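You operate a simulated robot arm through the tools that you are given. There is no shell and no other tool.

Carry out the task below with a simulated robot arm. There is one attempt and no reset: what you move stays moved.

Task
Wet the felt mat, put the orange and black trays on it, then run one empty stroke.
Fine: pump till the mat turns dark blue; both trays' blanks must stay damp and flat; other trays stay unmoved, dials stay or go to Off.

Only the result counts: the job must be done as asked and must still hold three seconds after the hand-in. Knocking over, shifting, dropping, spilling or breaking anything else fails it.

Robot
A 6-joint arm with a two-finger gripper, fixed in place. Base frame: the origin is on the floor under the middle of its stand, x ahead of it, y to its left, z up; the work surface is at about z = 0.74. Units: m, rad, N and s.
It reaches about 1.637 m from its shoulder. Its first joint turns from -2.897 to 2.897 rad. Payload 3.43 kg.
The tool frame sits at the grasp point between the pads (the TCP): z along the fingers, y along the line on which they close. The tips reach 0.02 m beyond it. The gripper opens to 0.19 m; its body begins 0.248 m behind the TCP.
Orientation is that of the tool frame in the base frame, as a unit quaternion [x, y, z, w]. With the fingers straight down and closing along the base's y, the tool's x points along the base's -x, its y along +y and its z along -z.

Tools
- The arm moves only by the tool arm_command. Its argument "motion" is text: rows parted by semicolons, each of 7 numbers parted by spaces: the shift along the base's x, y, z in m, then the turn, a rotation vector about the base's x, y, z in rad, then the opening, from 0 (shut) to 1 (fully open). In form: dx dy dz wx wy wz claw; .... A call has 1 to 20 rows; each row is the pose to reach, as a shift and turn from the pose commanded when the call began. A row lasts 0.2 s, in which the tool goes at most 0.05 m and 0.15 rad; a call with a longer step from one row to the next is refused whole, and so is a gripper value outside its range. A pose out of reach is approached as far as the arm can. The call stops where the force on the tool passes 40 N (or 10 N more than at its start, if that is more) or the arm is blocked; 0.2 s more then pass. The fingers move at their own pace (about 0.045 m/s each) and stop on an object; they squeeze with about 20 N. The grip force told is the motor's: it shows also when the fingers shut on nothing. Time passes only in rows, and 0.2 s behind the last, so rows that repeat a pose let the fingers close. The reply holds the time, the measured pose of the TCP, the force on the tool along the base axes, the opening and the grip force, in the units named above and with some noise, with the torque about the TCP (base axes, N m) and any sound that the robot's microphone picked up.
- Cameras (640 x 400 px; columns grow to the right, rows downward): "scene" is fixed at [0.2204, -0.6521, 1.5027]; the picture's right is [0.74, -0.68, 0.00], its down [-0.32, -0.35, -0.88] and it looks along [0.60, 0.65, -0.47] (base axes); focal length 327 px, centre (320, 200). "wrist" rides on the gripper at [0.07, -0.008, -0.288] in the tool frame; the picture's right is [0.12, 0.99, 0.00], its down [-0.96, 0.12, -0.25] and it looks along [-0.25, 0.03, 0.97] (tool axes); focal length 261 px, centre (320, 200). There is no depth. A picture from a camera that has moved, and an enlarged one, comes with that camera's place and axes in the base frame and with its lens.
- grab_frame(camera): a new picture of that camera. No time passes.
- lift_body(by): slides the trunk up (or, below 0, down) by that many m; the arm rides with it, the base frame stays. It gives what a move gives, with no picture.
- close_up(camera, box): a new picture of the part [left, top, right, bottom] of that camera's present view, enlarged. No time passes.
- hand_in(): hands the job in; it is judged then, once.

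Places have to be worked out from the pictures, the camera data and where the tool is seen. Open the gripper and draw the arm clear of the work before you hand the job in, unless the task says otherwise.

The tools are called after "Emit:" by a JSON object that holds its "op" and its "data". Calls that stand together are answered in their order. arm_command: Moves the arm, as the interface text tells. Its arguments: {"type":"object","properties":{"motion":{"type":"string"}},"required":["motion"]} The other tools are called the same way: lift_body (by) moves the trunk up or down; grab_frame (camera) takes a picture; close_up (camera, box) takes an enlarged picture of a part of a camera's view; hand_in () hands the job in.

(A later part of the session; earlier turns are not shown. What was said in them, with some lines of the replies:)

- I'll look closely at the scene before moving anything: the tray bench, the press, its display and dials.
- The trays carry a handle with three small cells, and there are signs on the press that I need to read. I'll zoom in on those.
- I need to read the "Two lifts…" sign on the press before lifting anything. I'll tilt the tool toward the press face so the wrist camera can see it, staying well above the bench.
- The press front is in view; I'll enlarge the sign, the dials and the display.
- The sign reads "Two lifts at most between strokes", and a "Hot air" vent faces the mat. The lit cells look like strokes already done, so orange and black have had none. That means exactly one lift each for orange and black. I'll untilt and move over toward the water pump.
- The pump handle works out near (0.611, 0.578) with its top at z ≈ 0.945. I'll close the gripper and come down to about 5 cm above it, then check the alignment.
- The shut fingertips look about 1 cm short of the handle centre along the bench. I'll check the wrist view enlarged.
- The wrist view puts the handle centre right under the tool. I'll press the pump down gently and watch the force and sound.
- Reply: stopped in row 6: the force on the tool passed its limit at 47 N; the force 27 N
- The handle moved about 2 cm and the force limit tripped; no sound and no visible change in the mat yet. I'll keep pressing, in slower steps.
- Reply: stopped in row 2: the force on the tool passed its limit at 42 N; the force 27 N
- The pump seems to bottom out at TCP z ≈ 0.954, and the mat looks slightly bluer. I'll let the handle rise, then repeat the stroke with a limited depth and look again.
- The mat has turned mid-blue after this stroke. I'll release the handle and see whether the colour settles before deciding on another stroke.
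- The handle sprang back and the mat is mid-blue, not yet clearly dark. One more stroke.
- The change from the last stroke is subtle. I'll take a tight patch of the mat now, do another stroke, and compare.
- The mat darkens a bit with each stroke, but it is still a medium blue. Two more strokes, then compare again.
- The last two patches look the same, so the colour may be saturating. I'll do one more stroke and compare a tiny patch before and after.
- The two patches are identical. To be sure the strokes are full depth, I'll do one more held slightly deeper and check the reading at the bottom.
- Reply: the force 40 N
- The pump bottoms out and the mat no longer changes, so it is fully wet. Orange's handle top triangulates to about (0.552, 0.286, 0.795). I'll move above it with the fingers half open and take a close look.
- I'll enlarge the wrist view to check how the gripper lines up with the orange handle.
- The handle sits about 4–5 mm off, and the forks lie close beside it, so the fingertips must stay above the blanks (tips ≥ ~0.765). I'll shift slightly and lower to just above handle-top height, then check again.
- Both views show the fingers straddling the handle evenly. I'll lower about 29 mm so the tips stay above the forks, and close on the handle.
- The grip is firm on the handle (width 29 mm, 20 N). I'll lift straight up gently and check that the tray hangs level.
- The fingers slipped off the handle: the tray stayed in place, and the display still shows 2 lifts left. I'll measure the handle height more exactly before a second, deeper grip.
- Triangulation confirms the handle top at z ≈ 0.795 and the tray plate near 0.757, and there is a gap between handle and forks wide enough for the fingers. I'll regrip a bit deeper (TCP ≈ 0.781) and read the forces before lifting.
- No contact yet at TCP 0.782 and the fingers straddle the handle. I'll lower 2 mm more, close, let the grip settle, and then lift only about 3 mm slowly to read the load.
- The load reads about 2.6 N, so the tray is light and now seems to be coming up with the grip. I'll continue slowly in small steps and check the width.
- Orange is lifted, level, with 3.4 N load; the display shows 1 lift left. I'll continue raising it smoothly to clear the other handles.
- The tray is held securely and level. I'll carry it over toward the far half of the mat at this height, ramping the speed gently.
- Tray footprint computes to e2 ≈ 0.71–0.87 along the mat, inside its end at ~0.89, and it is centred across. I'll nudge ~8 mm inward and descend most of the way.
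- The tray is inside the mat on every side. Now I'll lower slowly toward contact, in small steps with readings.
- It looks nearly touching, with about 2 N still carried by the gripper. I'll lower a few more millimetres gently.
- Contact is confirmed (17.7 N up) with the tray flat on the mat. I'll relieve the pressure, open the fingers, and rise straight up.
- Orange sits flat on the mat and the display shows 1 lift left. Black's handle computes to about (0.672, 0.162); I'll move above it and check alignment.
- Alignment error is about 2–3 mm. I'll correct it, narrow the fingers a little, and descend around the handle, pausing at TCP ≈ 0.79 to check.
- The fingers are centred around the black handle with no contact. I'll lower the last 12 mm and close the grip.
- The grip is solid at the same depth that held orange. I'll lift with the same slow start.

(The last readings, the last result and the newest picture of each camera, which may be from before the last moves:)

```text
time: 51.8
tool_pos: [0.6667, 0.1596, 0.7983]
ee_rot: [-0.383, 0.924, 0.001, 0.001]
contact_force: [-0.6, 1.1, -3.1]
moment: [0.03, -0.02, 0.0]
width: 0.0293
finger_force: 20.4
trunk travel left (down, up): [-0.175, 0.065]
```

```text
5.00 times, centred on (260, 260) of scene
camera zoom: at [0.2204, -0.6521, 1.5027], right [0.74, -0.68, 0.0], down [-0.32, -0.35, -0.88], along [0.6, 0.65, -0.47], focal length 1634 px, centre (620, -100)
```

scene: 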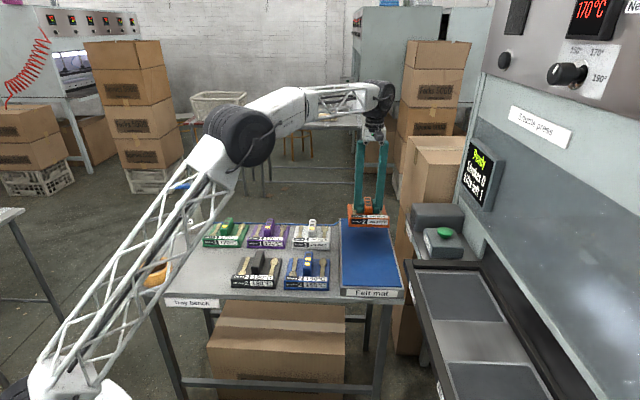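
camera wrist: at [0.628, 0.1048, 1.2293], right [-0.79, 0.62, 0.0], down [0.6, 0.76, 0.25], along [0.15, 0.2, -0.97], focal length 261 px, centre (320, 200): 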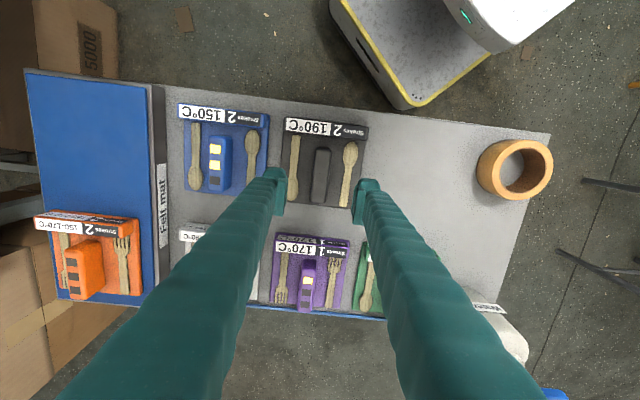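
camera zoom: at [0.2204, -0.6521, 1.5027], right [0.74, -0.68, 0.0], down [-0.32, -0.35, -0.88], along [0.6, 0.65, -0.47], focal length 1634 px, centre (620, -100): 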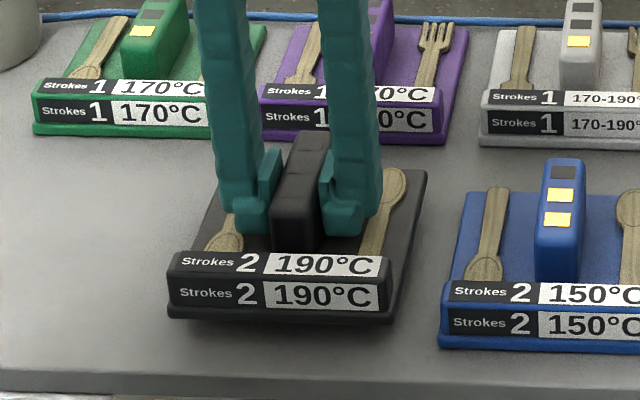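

Black is up cleanly (3.1 N load). I'll raise it clear of the other handles.

Emit:
{"op": "arm_command", "data": {"motion": "0 0 0.006 0 0 0 0; 0 0 0.015 0 0 0 0; 0 0 0.026 0 0 0 0; 0 0 0.038 0 0 0 0; 0 0 0.05 0 0 0 0; 0 0 0.062 0 0 0 0; 0 0 0.074 0 0 0 0; 0 0 0.084 0 0 0 0; 0 0 0.092 0 0 0 0; 0 0 0.098 0 0 0 0"}}

Emit:
{"op": "arm_command", "data": {"motion": "0.0086 -0.0079 0 0 0 0 0; 0.0257 -0.0238 0 0 0 0 0; 0.0513 -0.0475 0 0 0 0 0; 0.0827 -0.0766 0 0 0 0 0; 0.1169 -0.1082 0 0 0 0 0; 0.1511 -0.1399 0 0 0 0 0; 0.1853 -0.1716 0 0 0 0 0; 0.2166 -0.2006 0 0 0 0 0; 0.2451 -0.227 0 0 0 0 0; 0.2651 -0.2455 0 0 0 0 0; 0.2793 -0.2587 0 0 0 0 0; 0.285 -0.264 0 0 0 0 0"}}

Emit:
{"op": "grab_frame", "data": {"camera": "wrist"}}

Emit:
{"op": "grab_frame", "data": {"camera": "scene"}}

Emit:
{"op": "close_up", "data": {"camera": "scene", "box": [300, 180, 450, 310]}}

```text
time: 54.0
tool_pos: [0.6664, 0.1582, 0.8938]
ee_rot: [-0.383, 0.924, 0.0, 0.001]
contact_force: [0.6, 0.5, -2.7]
moment: [0.01, -0.04, 0.02]
width: 0.0292
finger_force: 19.8
trunk travel left (down, up): [-0.175, 0.065]
```

```text
time: 56.6
tool_pos: [0.9499, -0.1055, 0.8952]
ee_rot: [-0.382, 0.924, 0.001, 0.001]
contact_force: [-0.7, 0.2, -3.4]
moment: [0.0, -0.07, 0.0]
width: 0.0292
finger_force: 20.4
trunk travel left (down, up): [-0.175, 0.065]
```

```text
taken
camera wrist: at [0.9064, -0.1624, 1.1841], right [-0.79, 0.62, 0.0], down [0.6, 0.76, 0.25], along [0.15, 0.2, -0.97], focal length 261 px, centre (320, 200)
```

wrist: 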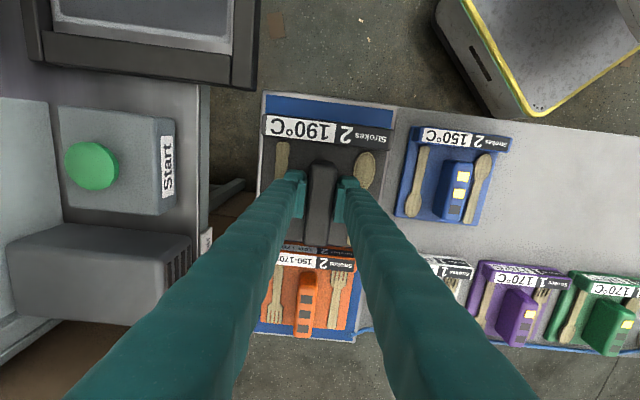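

```text
taken
```

scene: 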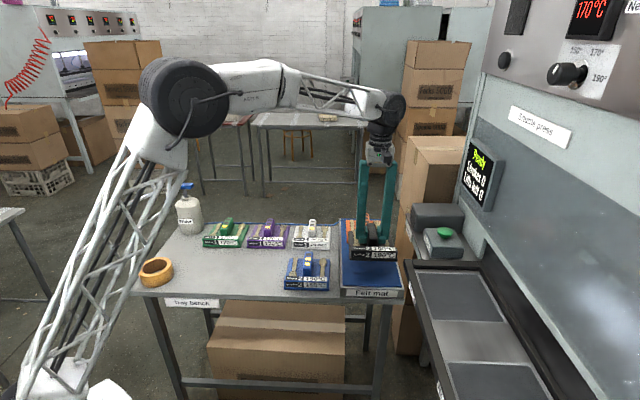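

```text
3.08 times, centred on (375, 245) of scene
camera zoom: at [0.2204, -0.6521, 1.5027], right [0.74, -0.68, 0.0], down [-0.32, -0.35, -0.88], along [0.6, 0.65, -0.47], focal length 1005 px, centre (151, 62)
```

zoom: 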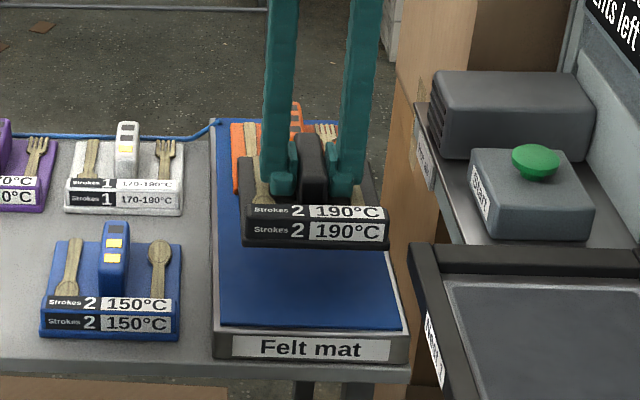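

The black tray sits over the near half of the mat, about 3 cm clear of orange and of the mat's front edge. I'll lower it most of the way.

Emit:
{"op": "arm_command", "data": {"motion": "0 0 -0.01 0 0 0 0; 0 0 -0.025 0 0 0 0; 0 0 -0.04 0 0 0 0; 0 0 -0.05 0 0 0 0; 0 0 -0.058 0 0 0 0; 0 0 -0.063 0 0 0 0; 0 0 -0.067 0 0 0 0; 0 0 -0.07 0 0 0 0"}}

Emit:
{"op": "close_up", "data": {"camera": "scene", "box": [320, 200, 420, 300]}}

Emit:
{"op": "grab_frame", "data": {"camera": "wrist"}}

```text
time: 58.4
tool_pos: [0.9504, -0.1037, 0.8239]
ee_rot: [-0.382, 0.924, -0.001, 0.0]
contact_force: [0.1, 0.0, -2.8]
moment: [0.05, -0.05, 0.04]
width: 0.0292
finger_force: 20.0
trunk travel left (down, up): [-0.175, 0.065]
```

```text
4.00 times, centred on (370, 250) of scene
camera zoom: at [0.2204, -0.6521, 1.5027], right [0.74, -0.68, 0.0], down [-0.32, -0.35, -0.88], along [0.6, 0.65, -0.47], focal length 1307 px, centre (120, 0)
```

zoom: 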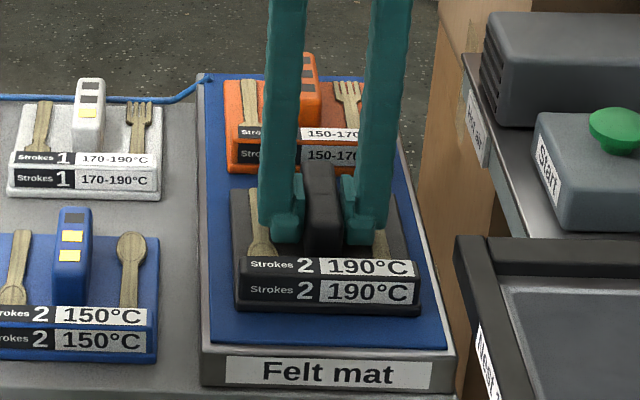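

```text
taken
camera wrist: at [0.9066, -0.1621, 1.1135], right [-0.79, 0.62, 0.0], down [0.6, 0.76, 0.25], along [0.15, 0.2, -0.97], focal length 261 px, centre (320, 200)
```

wrist: 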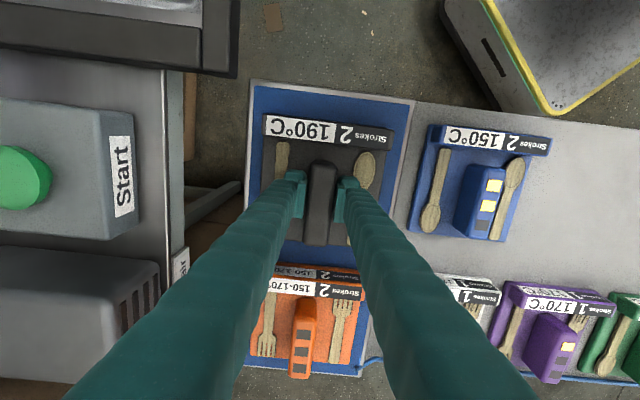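

Position on the mat looks right with margins all round. Last few millimetres, slowly, to contact.

Emit:
{"op": "arm_command", "data": {"motion": "0 0 -0.001 0 0 0 0; 0 0 -0.002 0 0 0 0; 0 0 -0.003 0 0 0 0"}}

Emit:
{"op": "close_up", "data": {"camera": "scene", "box": [340, 240, 420, 300]}}

```text
time: 59.2
tool_pos: [0.9515, -0.1047, 0.8248]
ee_rot: [-0.383, 0.924, 0.0, 0.002]
contact_force: [-1.4, 0.0, 18.8]
moment: [0.0, 0.0, -0.01]
width: 0.029
finger_force: 19.9
trunk travel left (down, up): [-0.175, 0.065]
```

```text
6.67 times, centred on (380, 270) of scene
camera zoom: at [0.2204, -0.6521, 1.5027], right [0.74, -0.68, 0.0], down [-0.32, -0.35, -0.88], along [0.6, 0.65, -0.47], focal length 2178 px, centre (-80, -267)
```

zoom: 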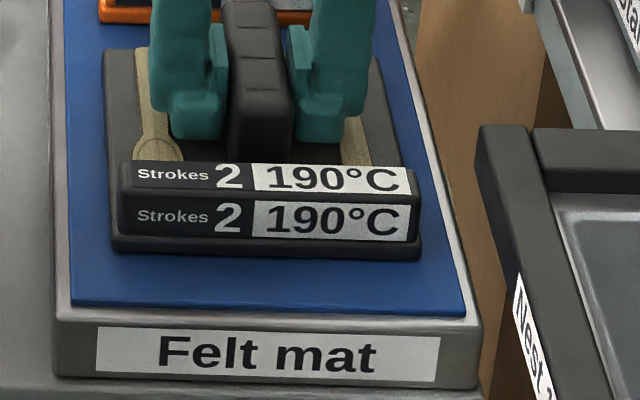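

The black tray is down (18.8 N up). I'll relieve the pressure, open, and rise straight up.

Emit:
{"op": "arm_command", "data": {"motion": "0 0 0.002 0 0 0 0; 0 0 0.002 0 0 0 0.34; 0 0 0.002 0 0 0 0.34; 0 0 0.002 0 0 0 0.34; 0 0 0.002 0 0 0 0.34; 0 0 0.002 0 0 0 0.34; 0 0 0.015 0 0 0 0.34; 0 0 0.04 0 0 0 0.34; 0 0 0.08 0 0 0 0.34; 0 0 0.12 0 0 0 0.34; 0 0 0.16 0 0 0 0.34"}}

Emit:
{"op": "grab_frame", "data": {"camera": "wrist"}}

Emit:
{"op": "close_up", "data": {"camera": "scene", "box": [320, 200, 480, 300]}}

Emit:
{"op": "close_up", "data": {"camera": "scene", "box": [400, 120, 520, 280]}}

```text
time: 61.6
tool_pos: [0.9509, -0.1059, 0.9831]
ee_rot: [-0.382, 0.924, 0.001, 0.0]
contact_force: [-0.3, 0.2, -1.0]
moment: [-0.01, 0.07, -0.02]
width: 0.0648
finger_force: 0.2
trunk travel left (down, up): [-0.175, 0.065]
```

```text
taken
camera wrist: at [0.9068, -0.1622, 1.2716], right [-0.79, 0.62, 0.0], down [0.6, 0.76, 0.25], along [0.15, 0.2, -0.97], focal length 261 px, centre (320, 200)
```

wrist: 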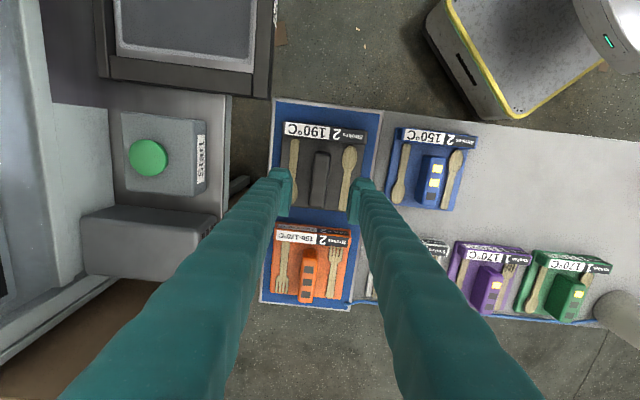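

```text
4.00 times, centred on (400, 250) of scene
camera zoom: at [0.2204, -0.6521, 1.5027], right [0.74, -0.68, 0.0], down [-0.32, -0.35, -0.88], along [0.6, 0.65, -0.47], focal length 1307 px, centre (0, 0)
```

zoom: 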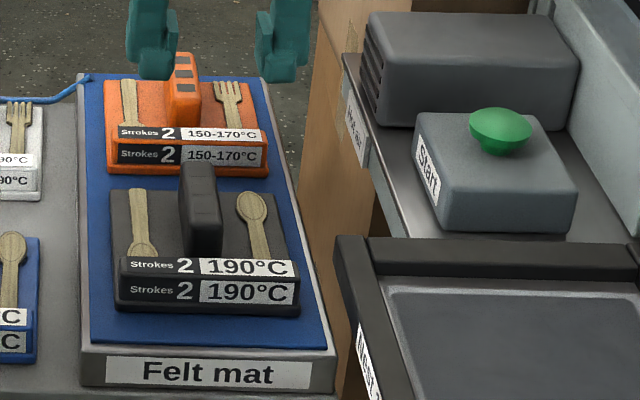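

```text
2.50 times, centred on (460, 200) of scene
camera zoom: at [0.2204, -0.6521, 1.5027], right [0.74, -0.68, 0.0], down [-0.32, -0.35, -0.88], along [0.6, 0.65, -0.47], focal length 817 px, centre (-30, 200)
```

zoom: 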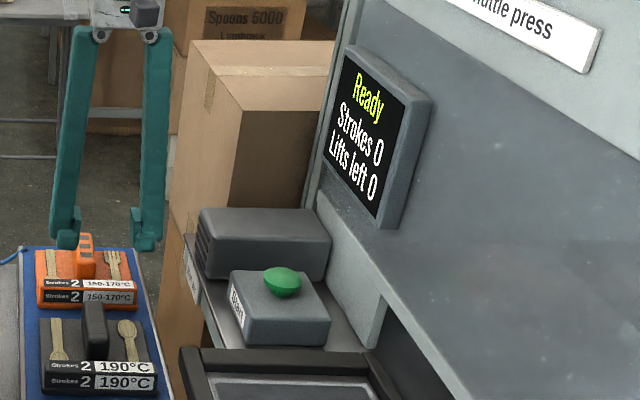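

Both trays are on the mat, the display shows 0 lifts left, and nothing else has moved. Next is the Start button, near (1.106, −0.277, 0.93). I'll inspect it and the wall behind it for clearance.

Emit:
{"op": "close_up", "data": {"camera": "wrist", "box": [0, 60, 270, 330]}}

Emit:
{"op": "close_up", "data": {"camera": "scene", "box": [400, 100, 560, 280]}}

Emit:
{"op": "grab_frame", "data": {"camera": "scene"}}

```text
1.48 times, centred on (135, 195) of wrist
camera zoom: at [0.9068, -0.1622, 1.2716], right [-0.79, 0.62, 0.0], down [0.6, 0.76, 0.25], along [0.15, 0.2, -0.97], focal length 386 px, centre (594, 207)
```

zoom: 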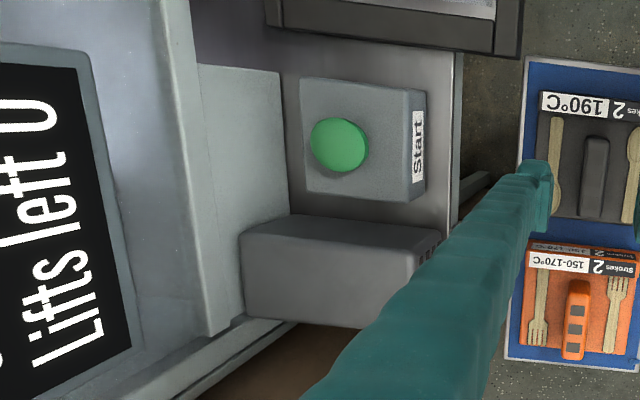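

```text
2.22 times, centred on (480, 190) of scene
camera zoom: at [0.2204, -0.6521, 1.5027], right [0.74, -0.68, 0.0], down [-0.32, -0.35, -0.88], along [0.6, 0.65, -0.47], focal length 726 px, centre (-36, 222)
```

zoom: 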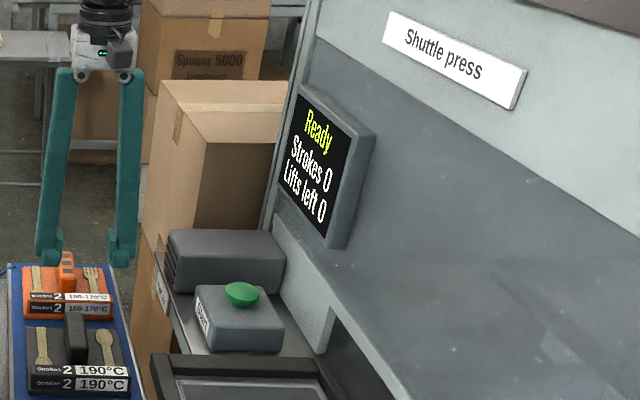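

```text
taken
```

scene: 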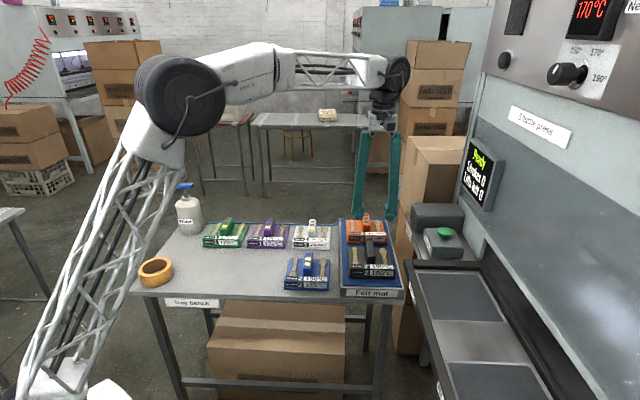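

The press wall and display stand close behind the Start button (roughly 9 cm beyond it), so a vertical gripper could brush the display. I'll approach with the tool tilted about 0.5 rad, gripper body leaning away from the wall, fingers shut, and take a closer look first.

Emit:
{"op": "arm_command", "data": {"motion": "0.02 -0.024 0.03 -0.088 -0.088 0 0; 0.04 -0.047 0.05 -0.177 -0.177 0 0; 0.06 -0.07 0.07 -0.265 -0.265 0 0; 0.08 -0.093 0.077 -0.3535 -0.3535 0 0; 0.1005 -0.1163 0.077 -0.3535 -0.3535 0 0; 0.1005 -0.1163 0.077 -0.3535 -0.3535 0 0"}}

Emit:
{"op": "grab_frame", "data": {"camera": "wrist"}}

Emit:
{"op": "grab_frame", "data": {"camera": "scene"}}

Emit:
{"op": "close_up", "data": {"camera": "scene", "box": [380, 130, 520, 280]}}

```text
time: 63.0
tool_pos: [1.0508, -0.221, 1.0595]
ee_rot: [-0.371, 0.895, -0.227, 0.095]
contact_force: [-0.5, 0.2, 0.7]
moment: [0.01, 0.03, -0.02]
width: 0.0
finger_force: 19.9
trunk travel left (down, up): [-0.175, 0.065]
```

```text
taken
camera wrist: at [0.9088, -0.1795, 1.3164], right [-0.7, 0.53, -0.48], down [0.52, 0.84, 0.16], along [0.48, -0.14, -0.86], focal length 261 px, centre (320, 200)
```

wrist: 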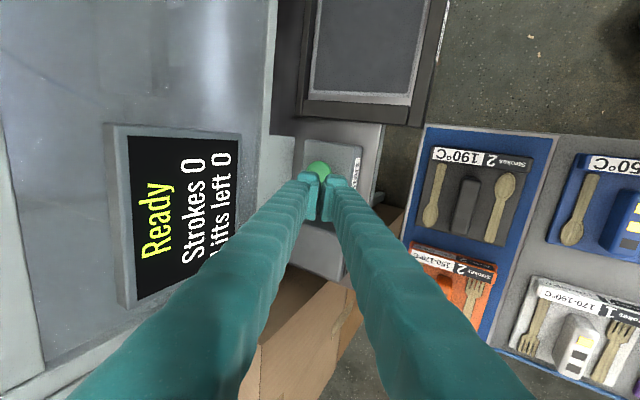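

```text
taken
```

scene: 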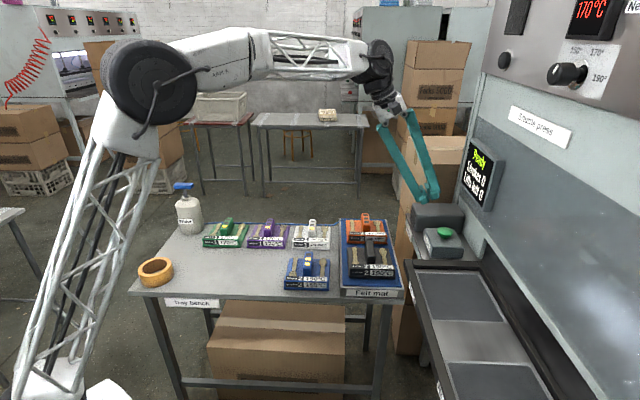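

```text
2.67 times, centred on (450, 205) of scene
camera zoom: at [0.2204, -0.6521, 1.5027], right [0.74, -0.68, 0.0], down [-0.32, -0.35, -0.88], along [0.6, 0.65, -0.47], focal length 871 px, centre (-27, 187)
```

zoom: 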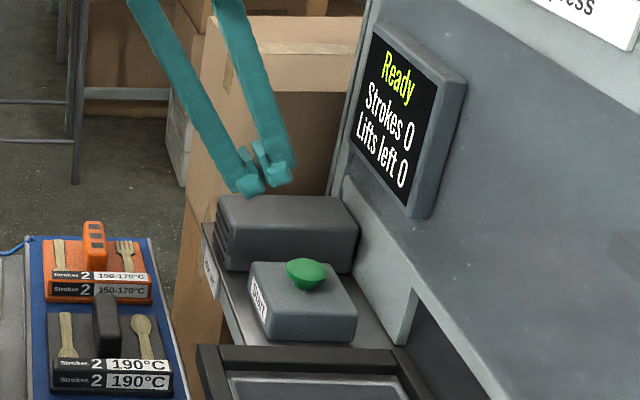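

I'll enlarge the wrist view around the button to pin its centre.

Emit:
{"op": "close_up", "data": {"camera": "wrist", "box": [270, 120, 390, 220]}}

Emit:
{"op": "close_up", "data": {"camera": "scene", "box": [410, 180, 480, 270]}}

```text
4.00 times, centred on (330, 170) of wrist
camera zoom: at [0.9088, -0.1795, 1.3164], right [-0.7, 0.53, -0.48], down [0.52, 0.84, 0.16], along [0.48, -0.14, -0.86], focal length 1043 px, centre (280, 320)
```

zoom: 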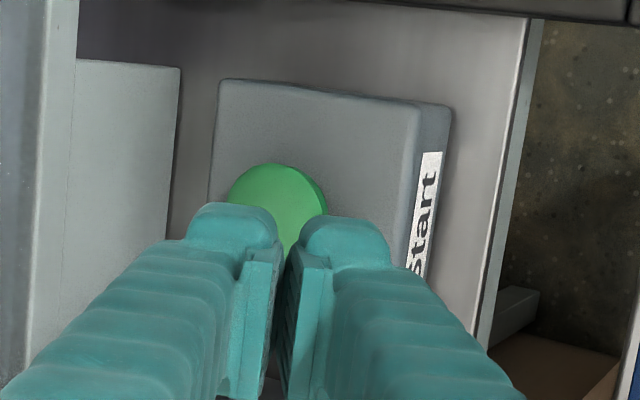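

```text
4.44 times, centred on (445, 225) of scene
camera zoom: at [0.2204, -0.6521, 1.5027], right [0.74, -0.68, 0.0], down [-0.32, -0.35, -0.88], along [0.6, 0.65, -0.47], focal length 1452 px, centre (-236, 89)
```

zoom: 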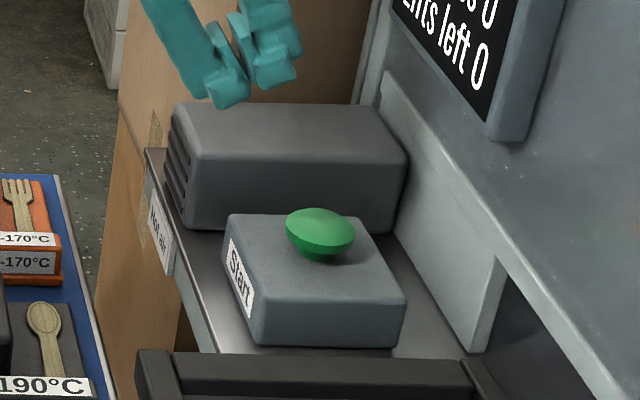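

The button centre triangulates to about (1.104, −0.279) with its top near z ≈ 0.93; the display face is about 7 cm beyond the tilted tool. I'll move the shut fingertips to just above it.

Emit:
{"op": "arm_command", "data": {"motion": "0.02 -0.022 -0.015 0 0 0 0; 0.04 -0.044 -0.035 0 0 0 0; 0.058 -0.0632 -0.055 0 0 0 0; 0.058 -0.0632 -0.075 0 0 0 0"}}

Emit:
{"op": "close_up", "data": {"camera": "scene", "box": [410, 180, 480, 270]}}

Emit:
{"op": "close_up", "data": {"camera": "wrist", "box": [250, 110, 390, 230]}}

```text
time: 64.0
tool_pos: [1.1089, -0.2841, 0.9838]
ee_rot: [-0.37, 0.896, -0.228, 0.095]
contact_force: [0.5, -0.2, 1.0]
moment: [-0.01, -0.03, 0.0]
width: 0.0001
finger_force: 19.6
trunk travel left (down, up): [-0.175, 0.065]
```

```text
4.44 times, centred on (445, 225) of scene
camera zoom: at [0.2204, -0.6521, 1.5027], right [0.74, -0.68, 0.0], down [-0.32, -0.35, -0.88], along [0.6, 0.65, -0.47], focal length 1452 px, centre (-236, 89)
```

zoom: 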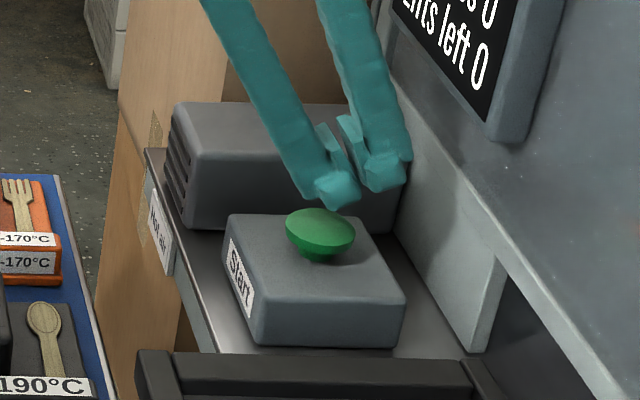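

```text
3.33 times, centred on (320, 170) of wrist
camera zoom: at [0.967, -0.2432, 1.2411], right [-0.7, 0.53, -0.48], down [0.52, 0.84, 0.16], along [0.48, -0.13, -0.86], focal length 869 px, centre (320, 300)
```

zoom: 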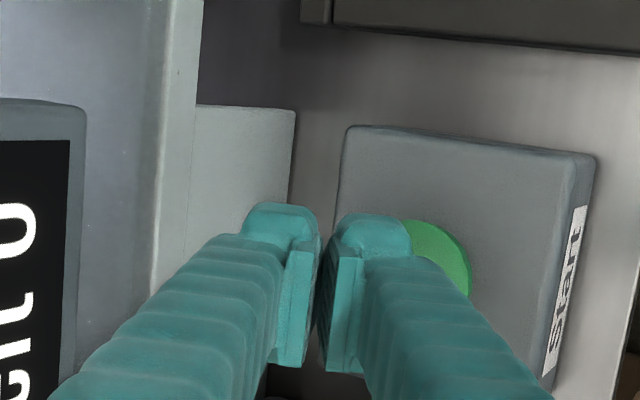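

The fingertip corner is just above the button and well inside its rim. I'll shift 4 mm back and press down in small steps.

Emit:
{"op": "arm_command", "data": {"motion": "-0.003 0.003 -0.006 0 0 0 0; -0.003 0.003 -0.012 0 0 0 0; -0.003 0.003 -0.017 0 0 0 0; -0.003 0.003 -0.021 0 0 0 0; -0.003 0.003 -0.024 0 0 0 0; -0.003 0.003 -0.027 0 0 0 0"}}

Emit:
{"op": "close_up", "data": {"camera": "scene", "box": [410, 130, 520, 270]}}

```text
time: 65.4
tool_pos: [1.1072, -0.2818, 0.9572]
ee_rot: [-0.37, 0.895, -0.228, 0.095]
contact_force: [1.0, -0.1, 1.2]
moment: [0.02, 0.0, 0.01]
width: 0.0001
finger_force: 20.3
trunk travel left (down, up): [-0.175, 0.065]
```

```text
2.86 times, centred on (465, 200) of scene
camera zoom: at [0.2204, -0.6521, 1.5027], right [0.74, -0.68, 0.0], down [-0.32, -0.35, -0.88], along [0.6, 0.65, -0.47], focal length 934 px, centre (-94, 200)
```

zoom: 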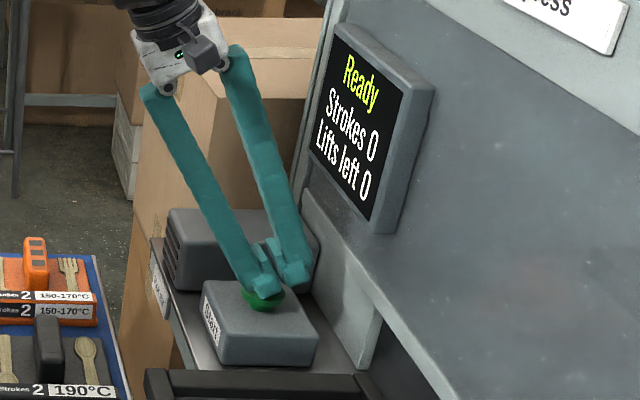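

No contact force yet; the fingertip is at the button surface. I'll continue down in 2–3 mm steps.

Emit:
{"op": "arm_command", "data": {"motion": "0 0 -0.003 0 0 0 0; 0 0 -0.006 0 0 0 0; 0 0 -0.009 0 0 0 0"}}

Emit:
{"op": "close_up", "data": {"camera": "scene", "box": [410, 130, 520, 270]}}

Emit:
{"op": "close_up", "data": {"camera": "scene", "box": [425, 205, 475, 255]}}

```text
time: 66.2
tool_pos: [1.1062, -0.2811, 0.9502]
ee_rot: [-0.37, 0.895, -0.228, 0.096]
contact_force: [1.4, 0.3, 11.4]
moment: [0.08, 0.01, -0.01]
width: 0.0
finger_force: 19.4
trunk travel left (down, up): [-0.175, 0.065]
heard: click
```

```text
2.86 times, centred on (465, 200) of scene
camera zoom: at [0.2204, -0.6521, 1.5027], right [0.74, -0.68, 0.0], down [-0.32, -0.35, -0.88], along [0.6, 0.65, -0.47], focal length 934 px, centre (-94, 200)
```

zoom: 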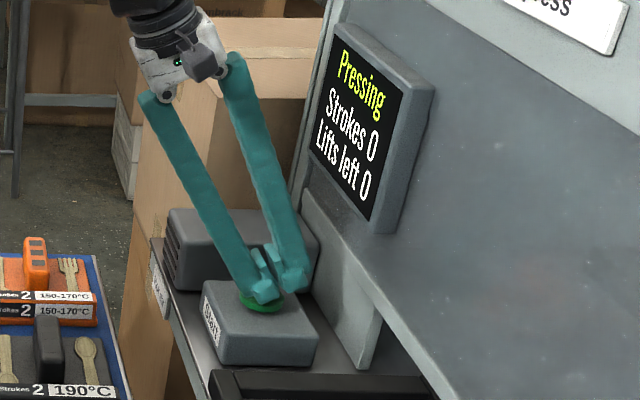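

```text
8.00 times, centred on (450, 230) of scene
camera zoom: at [0.2204, -0.6521, 1.5027], right [0.74, -0.68, 0.0], down [-0.32, -0.35, -0.88], along [0.6, 0.65, -0.47], focal length 2614 px, centre (-720, -40)
```

zoom: 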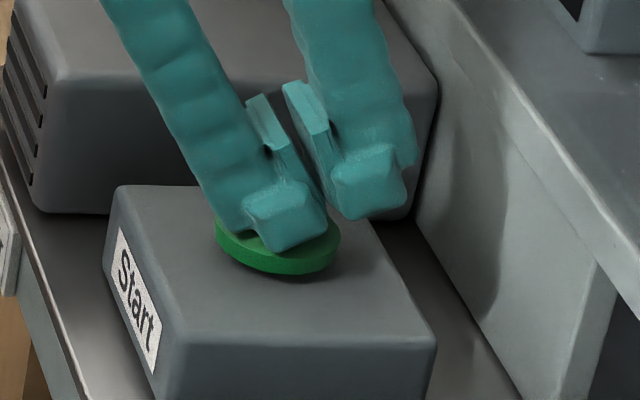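

A click, and the display reads "Pressing" — the stroke has started with the nests empty. I'll withdraw straight up and back so the button is pressed only once.

Emit:
{"op": "arm_command", "data": {"motion": "0 0 0.02 0 0 0 0; 0 0 0.05 0 0 0 0; -0.01 0.01 0.09 0 0 0 0; -0.03 0.03 0.12 0 0 0 0; -0.055 0.055 0.14 0 0 0 0; -0.08 0.08 0.16 0 0 0 0; -0.1 0.1 0.18 0 0 0 0"}}

Emit:
{"op": "grab_frame", "data": {"camera": "scene"}}

Emit:
{"op": "close_up", "data": {"camera": "scene", "box": [330, 130, 520, 300]}}

```text
time: 67.8
tool_pos: [1.0076, -0.1821, 1.1265]
ee_rot: [-0.371, 0.895, -0.228, 0.094]
contact_force: [0.0, -1.2, 0.0]
moment: [0.04, 0.02, 0.04]
width: 0.0003
finger_force: 19.8
trunk travel left (down, up): [-0.175, 0.065]
```

```text
taken
```

scene: 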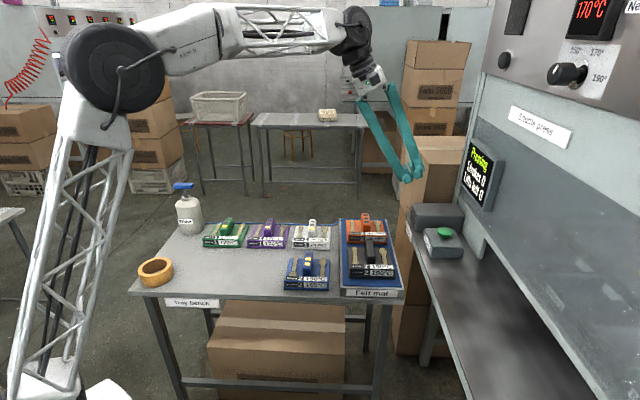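

```text
2.35 times, centred on (425, 215) of scene
camera zoom: at [0.2204, -0.6521, 1.5027], right [0.74, -0.68, 0.0], down [-0.32, -0.35, -0.88], along [0.6, 0.65, -0.47], focal length 769 px, centre (73, 165)
```

zoom: 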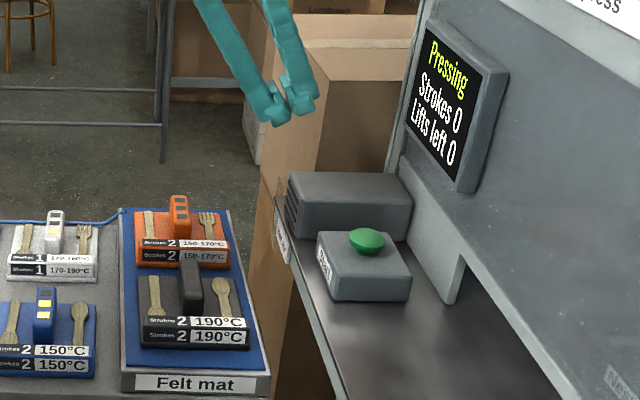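

The shuttle has gone into the press and the button is released. While the stroke runs, I'll untilt and draw the arm back clear above the bench.

Emit:
{"op": "arm_command", "data": {"motion": "-0.02 0.02 0.02 0.05 0.05 0 0; -0.045 0.045 0.04 0.1 0.1 0 0; -0.075 0.075 0.06 0.15 0.15 0 0; -0.105 0.105 0.075 0.2 0.2 0 0; -0.135 0.135 0.09 0.25 0.25 0 0; -0.165 0.165 0.1 0.3 0.3 0 0; -0.195 0.195 0.11 0.3535 0.3535 0 0; -0.225 0.225 0.12 0.3535 0.3535 0 0.2; -0.255 0.255 0.13 0.3535 0.3535 0 0.4; -0.285 0.285 0.14 0.3535 0.3535 0 0.5; -0.315 0.315 0.15 0.3535 0.3535 0 0.5; -0.345 0.345 0.15 0.3535 0.3535 0 0.5; -0.37 0.37 0.15 0.3535 0.3535 0 0.5; -0.39 0.39 0.15 0.3535 0.3535 0 0.5; -0.4 0.4 0.15 0.3535 0.3535 0 0.5"}}

Emit:
{"op": "grab_frame", "data": {"camera": "scene"}}

Emit:
{"op": "close_up", "data": {"camera": "scene", "box": [330, 130, 520, 300]}}

```text
time: 71.0
tool_pos: [0.6063, 0.2192, 1.2792]
ee_rot: [-0.382, 0.924, 0.001, 0.001]
contact_force: [-0.1, 0.8, 0.3]
moment: [0.05, 0.04, -0.03]
width: 0.0951
finger_force: 0.1
trunk travel left (down, up): [-0.175, 0.065]
```

```text
taken
```

scene: 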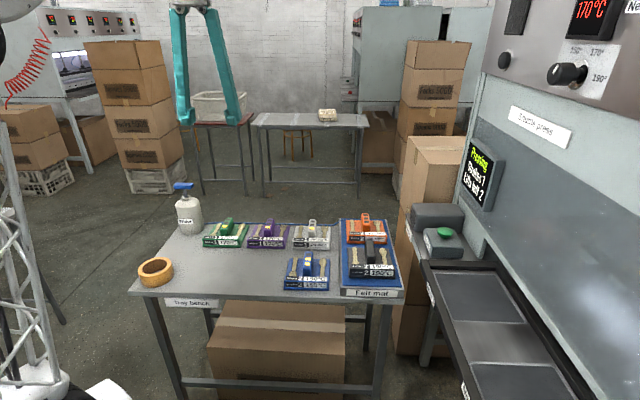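

```text
2.35 times, centred on (425, 215) of scene
camera zoom: at [0.2204, -0.6521, 1.5027], right [0.74, -0.68, 0.0], down [-0.32, -0.35, -0.88], along [0.6, 0.65, -0.47], focal length 769 px, centre (73, 165)
```

zoom: 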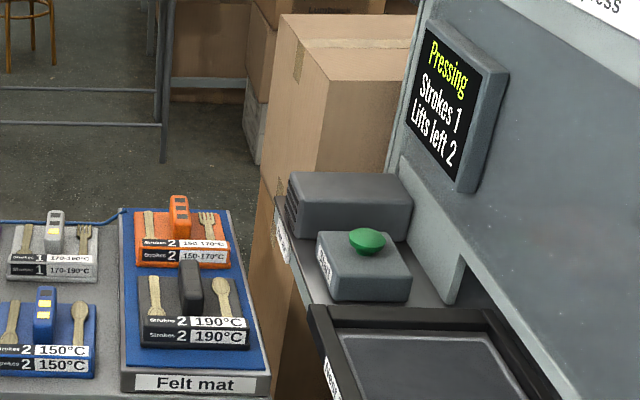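

The counter now shows 1 stroke and the shuttle is coming back out. I'll wait in place a few seconds for "Ready" and then check the trays.

Emit:
{"op": "arm_command", "data": {"motion": "0 0 0 0 0 0 0.5; 0 0 0 0 0 0 0.5; 0 0 0 0 0 0 0.5; 0 0 0 0 0 0 0.5; 0 0 0 0 0 0 0.5; 0 0 0 0 0 0 0.5; 0 0 0 0 0 0 0.5; 0 0 0 0 0 0 0.5; 0 0 0 0 0 0 0.5; 0 0 0 0 0 0 0.5"}}

Emit:
{"op": "close_up", "data": {"camera": "scene", "box": [330, 130, 520, 300]}}

Emit:
{"op": "close_up", "data": {"camera": "scene", "box": [330, 205, 410, 305]}}

Emit:
{"op": "grab_frame", "data": {"camera": "scene"}}

```text
time: 73.2
tool_pos: [0.6075, 0.2183, 1.2791]
ee_rot: [-0.383, 0.924, 0.001, 0.001]
contact_force: [0.1, 0.4, 0.4]
moment: [-0.01, 0.0, 0.03]
width: 0.095
finger_force: 0.1
trunk travel left (down, up): [-0.175, 0.065]
```

```text
2.35 times, centred on (425, 215) of scene
camera zoom: at [0.2204, -0.6521, 1.5027], right [0.74, -0.68, 0.0], down [-0.32, -0.35, -0.88], along [0.6, 0.65, -0.47], focal length 769 px, centre (73, 165)
```

zoom: 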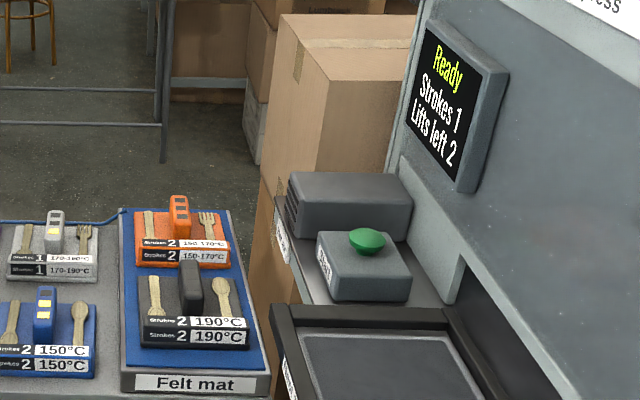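

```text
4.00 times, centred on (370, 255) of scene
camera zoom: at [0.2204, -0.6521, 1.5027], right [0.74, -0.68, 0.0], down [-0.32, -0.35, -0.88], along [0.6, 0.65, -0.47], focal length 1307 px, centre (120, -20)
```

zoom: 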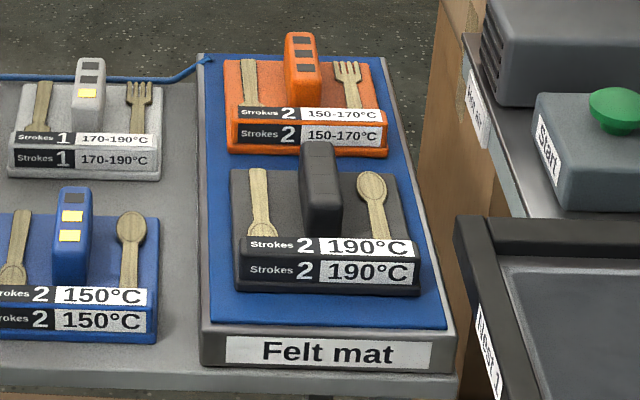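

```text
taken
```

scene: 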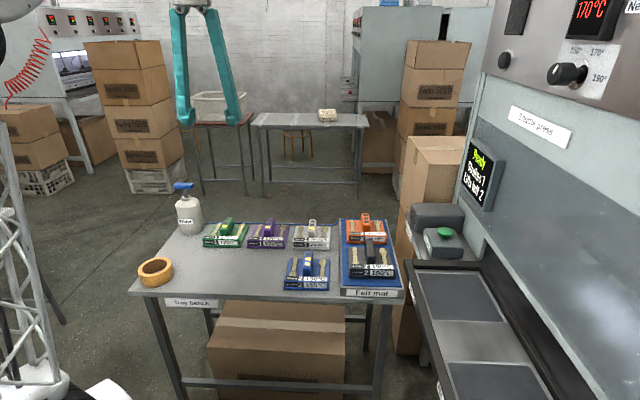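

The stroke is complete ("Ready, Strokes 1"). I want to compare the blanks' appearance closely between the mat trays and the others.

Emit:
{"op": "close_up", "data": {"camera": "scene", "box": [335, 205, 405, 255]}}

Emit:
{"op": "close_up", "data": {"camera": "scene", "box": [335, 235, 405, 285]}}

Emit:
{"op": "close_up", "data": {"camera": "scene", "box": [270, 215, 340, 295]}}

Emit:
{"op": "close_up", "data": {"camera": "scene", "box": [195, 205, 335, 265]}}

Emit:
{"op": "grab_frame", "data": {"camera": "wrist"}}

```text
8.00 times, centred on (370, 230) of scene
camera zoom: at [0.2204, -0.6521, 1.5027], right [0.74, -0.68, 0.0], down [-0.32, -0.35, -0.88], along [0.6, 0.65, -0.47], focal length 2614 px, centre (-80, -40)
```

zoom: 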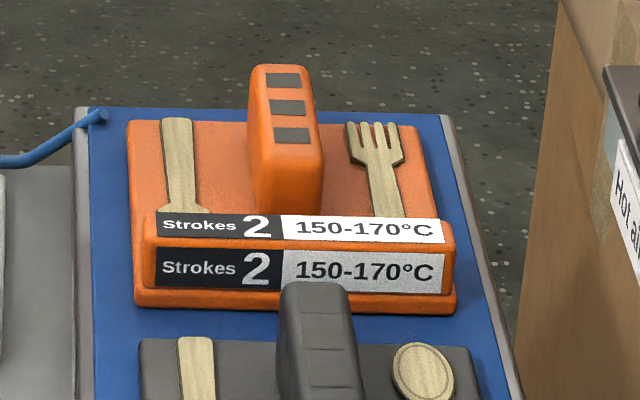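

```text
8.00 times, centred on (370, 260) of scene
camera zoom: at [0.2204, -0.6521, 1.5027], right [0.74, -0.68, 0.0], down [-0.32, -0.35, -0.88], along [0.6, 0.65, -0.47], focal length 2614 px, centre (-80, -280)
```

zoom: 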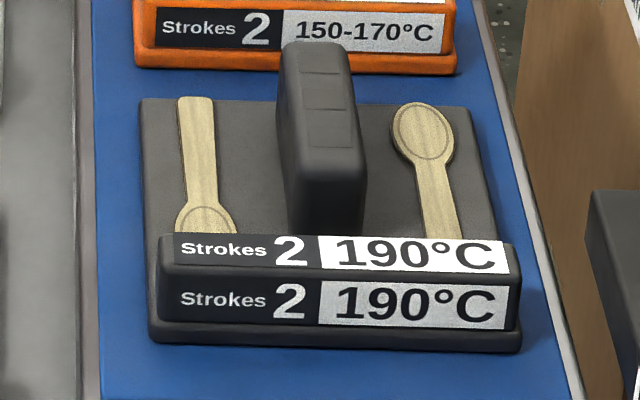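

```text
5.00 times, centred on (305, 255) of scene
camera zoom: at [0.2204, -0.6521, 1.5027], right [0.74, -0.68, 0.0], down [-0.32, -0.35, -0.88], along [0.6, 0.65, -0.47], focal length 1634 px, centre (395, -75)
```

zoom: 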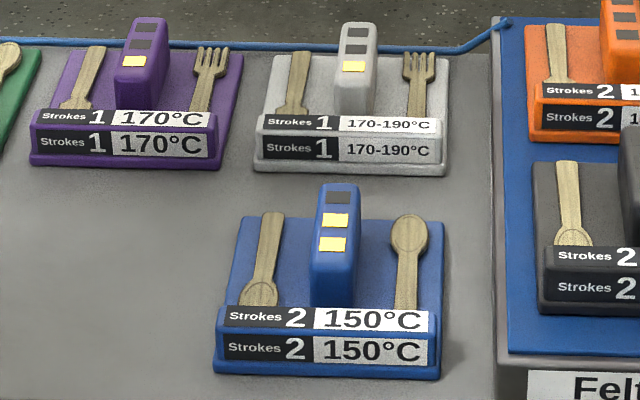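

```text
4.57 times, centred on (265, 235) of scene
camera zoom: at [0.2204, -0.6521, 1.5027], right [0.74, -0.68, 0.0], down [-0.32, -0.35, -0.88], along [0.6, 0.65, -0.47], focal length 1494 px, centre (571, 40)
```

zoom: 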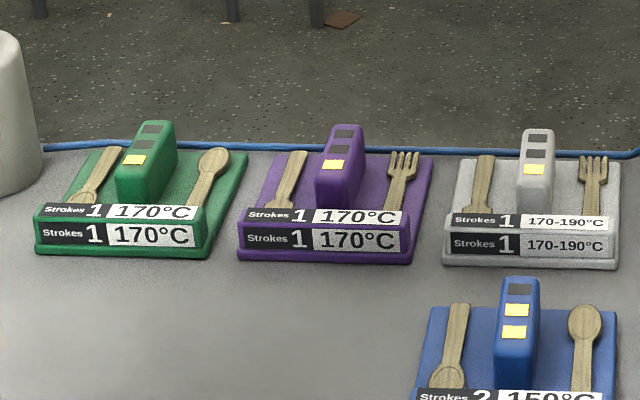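

```text
taken
camera wrist: at [0.5624, 0.1617, 1.5671], right [-0.79, 0.62, 0.0], down [0.6, 0.76, 0.25], along [0.15, 0.2, -0.97], focal length 261 px, centre (320, 200)
```

wrist: 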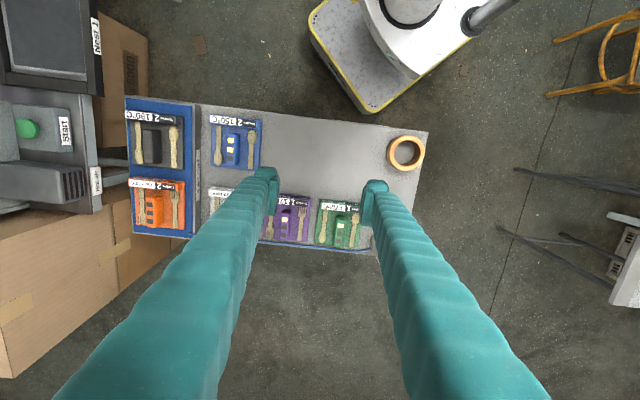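

Blanks on the mat look a bit paler than on the other trays. I'll repeat exactly the same view I took before the stroke, for a fair comparison.

Emit:
{"op": "close_up", "data": {"camera": "scene", "box": [320, 200, 480, 300]}}

Emit:
{"op": "close_up", "data": {"camera": "wrist", "box": [110, 80, 290, 260]}}

Emit:
{"op": "close_up", "data": {"camera": "scene", "box": [320, 180, 420, 270]}}

```text
4.00 times, centred on (400, 250) of scene
camera zoom: at [0.2204, -0.6521, 1.5027], right [0.74, -0.68, 0.0], down [-0.32, -0.35, -0.88], along [0.6, 0.65, -0.47], focal length 1307 px, centre (0, 0)
```

zoom: 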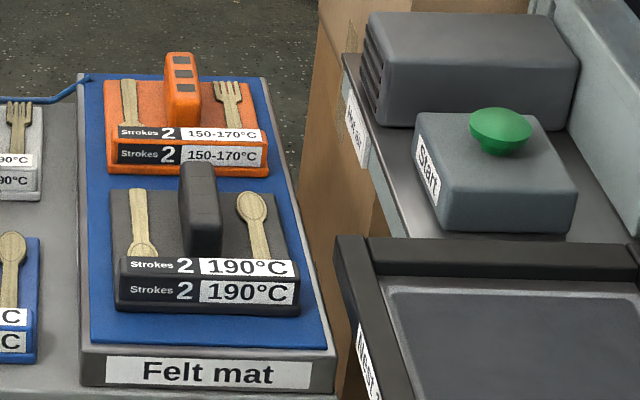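

```text
2.22 times, centred on (200, 170) of wrist
camera zoom: at [0.5624, 0.1617, 1.5671], right [-0.79, 0.62, 0.0], down [0.6, 0.76, 0.25], along [0.15, 0.2, -0.97], focal length 579 px, centre (587, 267)
```

zoom: 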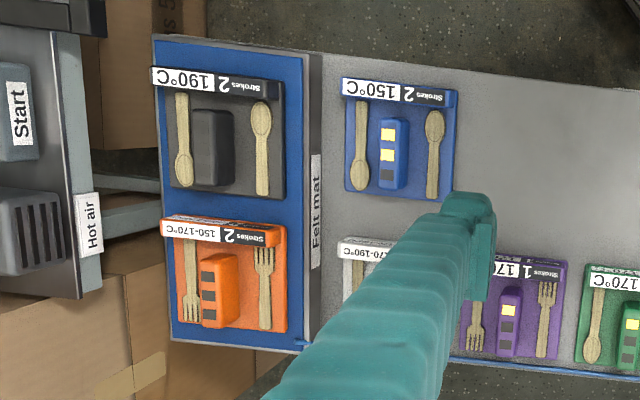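

```text
4.44 times, centred on (370, 225) of scene
camera zoom: at [0.2204, -0.6521, 1.5027], right [0.74, -0.68, 0.0], down [-0.32, -0.35, -0.88], along [0.6, 0.65, -0.47], focal length 1452 px, centre (98, 89)
```

zoom: 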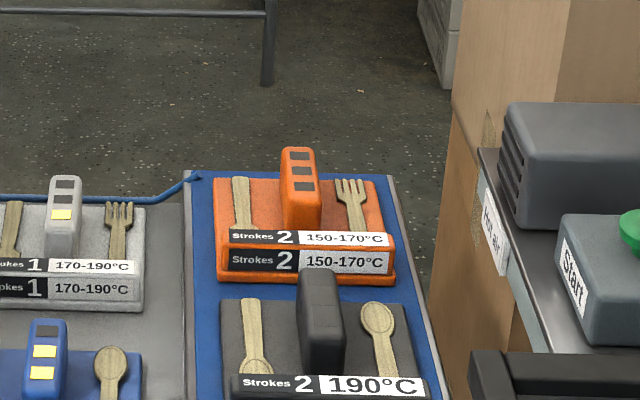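

I'll take extreme close-ups of single blanks to judge their state, then wait briefly to see whether anything is still changing.

Emit:
{"op": "close_up", "data": {"camera": "scene", "box": [380, 245, 396, 260]}}

Emit:
{"op": "close_up", "data": {"camera": "scene", "box": [316, 255, 332, 270]}}

Emit:
{"op": "arm_command", "data": {"motion": "0 0 0 0 0 0 0.5; 0 0 0 0 0 0 0.5; 0 0 0 0 0 0 0.5; 0 0 0 0 0 0 0.5; 0 0 0 0 0 0 0.5"}}

Emit:
{"op": "close_up", "data": {"camera": "scene", "box": [380, 245, 396, 260]}}

Emit:
{"op": "close_up", "data": {"camera": "scene", "box": [320, 200, 480, 300]}}

```text
16.00 times, centred on (388, 252) of scene
camera zoom: at [0.2204, -0.6521, 1.5027], right [0.74, -0.68, 0.0], down [-0.32, -0.35, -0.88], along [0.6, 0.65, -0.47], focal length 5228 px, centre (-768, -640)
```

zoom: 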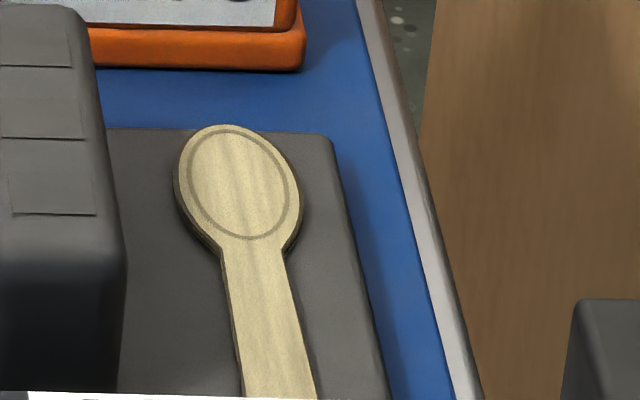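

```text
16.00 times, centred on (324, 262) of scene
camera zoom: at [0.2204, -0.6521, 1.5027], right [0.74, -0.68, 0.0], down [-0.32, -0.35, -0.88], along [0.6, 0.65, -0.47], focal length 5228 px, centre (256, -800)
```

zoom: 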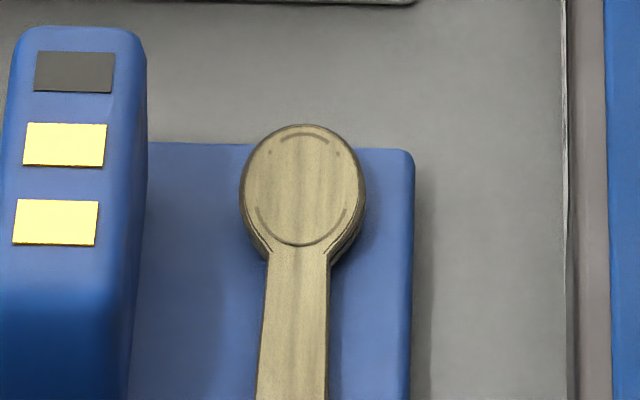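

```text
time: 74.4
tool_pos: [0.6061, 0.2195, 1.2795]
ee_rot: [-0.382, 0.924, 0.0, 0.001]
contact_force: [0.2, 0.4, 0.4]
moment: [0.0, 0.02, 0.01]
width: 0.0948
finger_force: 0.1
trunk travel left (down, up): [-0.175, 0.065]
```

```text
16.00 times, centred on (388, 252) of scene
camera zoom: at [0.2204, -0.6521, 1.5027], right [0.74, -0.68, 0.0], down [-0.32, -0.35, -0.88], along [0.6, 0.65, -0.47], focal length 5228 px, centre (-768, -640)
```

zoom: 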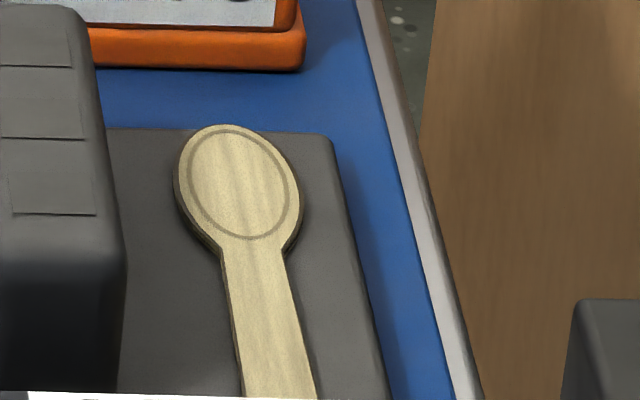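

```text
4.00 times, centred on (400, 250) of scene
camera zoom: at [0.2204, -0.6521, 1.5027], right [0.74, -0.68, 0.0], down [-0.32, -0.35, -0.88], along [0.6, 0.65, -0.47], focal length 1307 px, centre (0, 0)
```

zoom: 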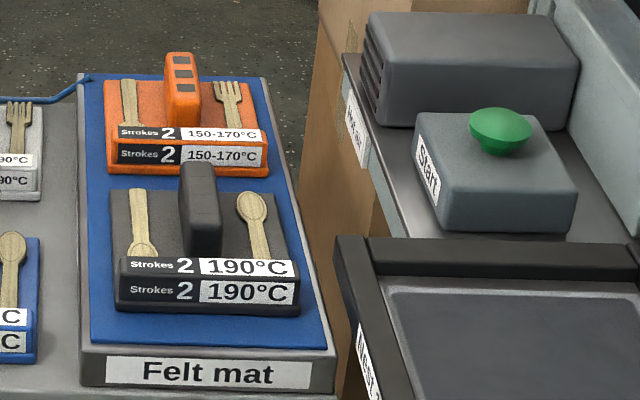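

All is stable: Ready / Strokes 1 / Lifts left 2, with the shuttle back out. Orange and black lie flat on the dark-blue mat with flat blanks, and the other trays, bottle and tape are unmoved. The gripper is open and well clear above the bench, so I'm handing in.

Emit:
{"op": "hand_in", "data": {}}

```text
The job is handed in.
```

I wet the mat, set the orange and black trays on it, ran one empty stroke, and handed the job in. I don't have the verdict, and I'm not certain the blanks count as damp.

- **Mat:** I pumped until the colour stopped changing. It was still dark blue at hand-in.
- **Trays:** Orange and black lie flat on the mat, each lifted once, so I stayed within the two-lift limit. My first grip on orange slipped off without moving the tray, and the press did not count it as a lift.
- **Stroke:** One press of Start with the nests empty. The display went back to "Ready", showing 1 stroke, and the shuttle came back out.
- **Blanks:** They looked flat. After the stroke they looked slightly paler than before, so the hot air may have dried them a little. They did not change further over the next second.
- **Everything else:** The other trays, the bottle and the tape looked unmoved. I never touched a dial.

The arm is clear above the bench with the gripper half open.
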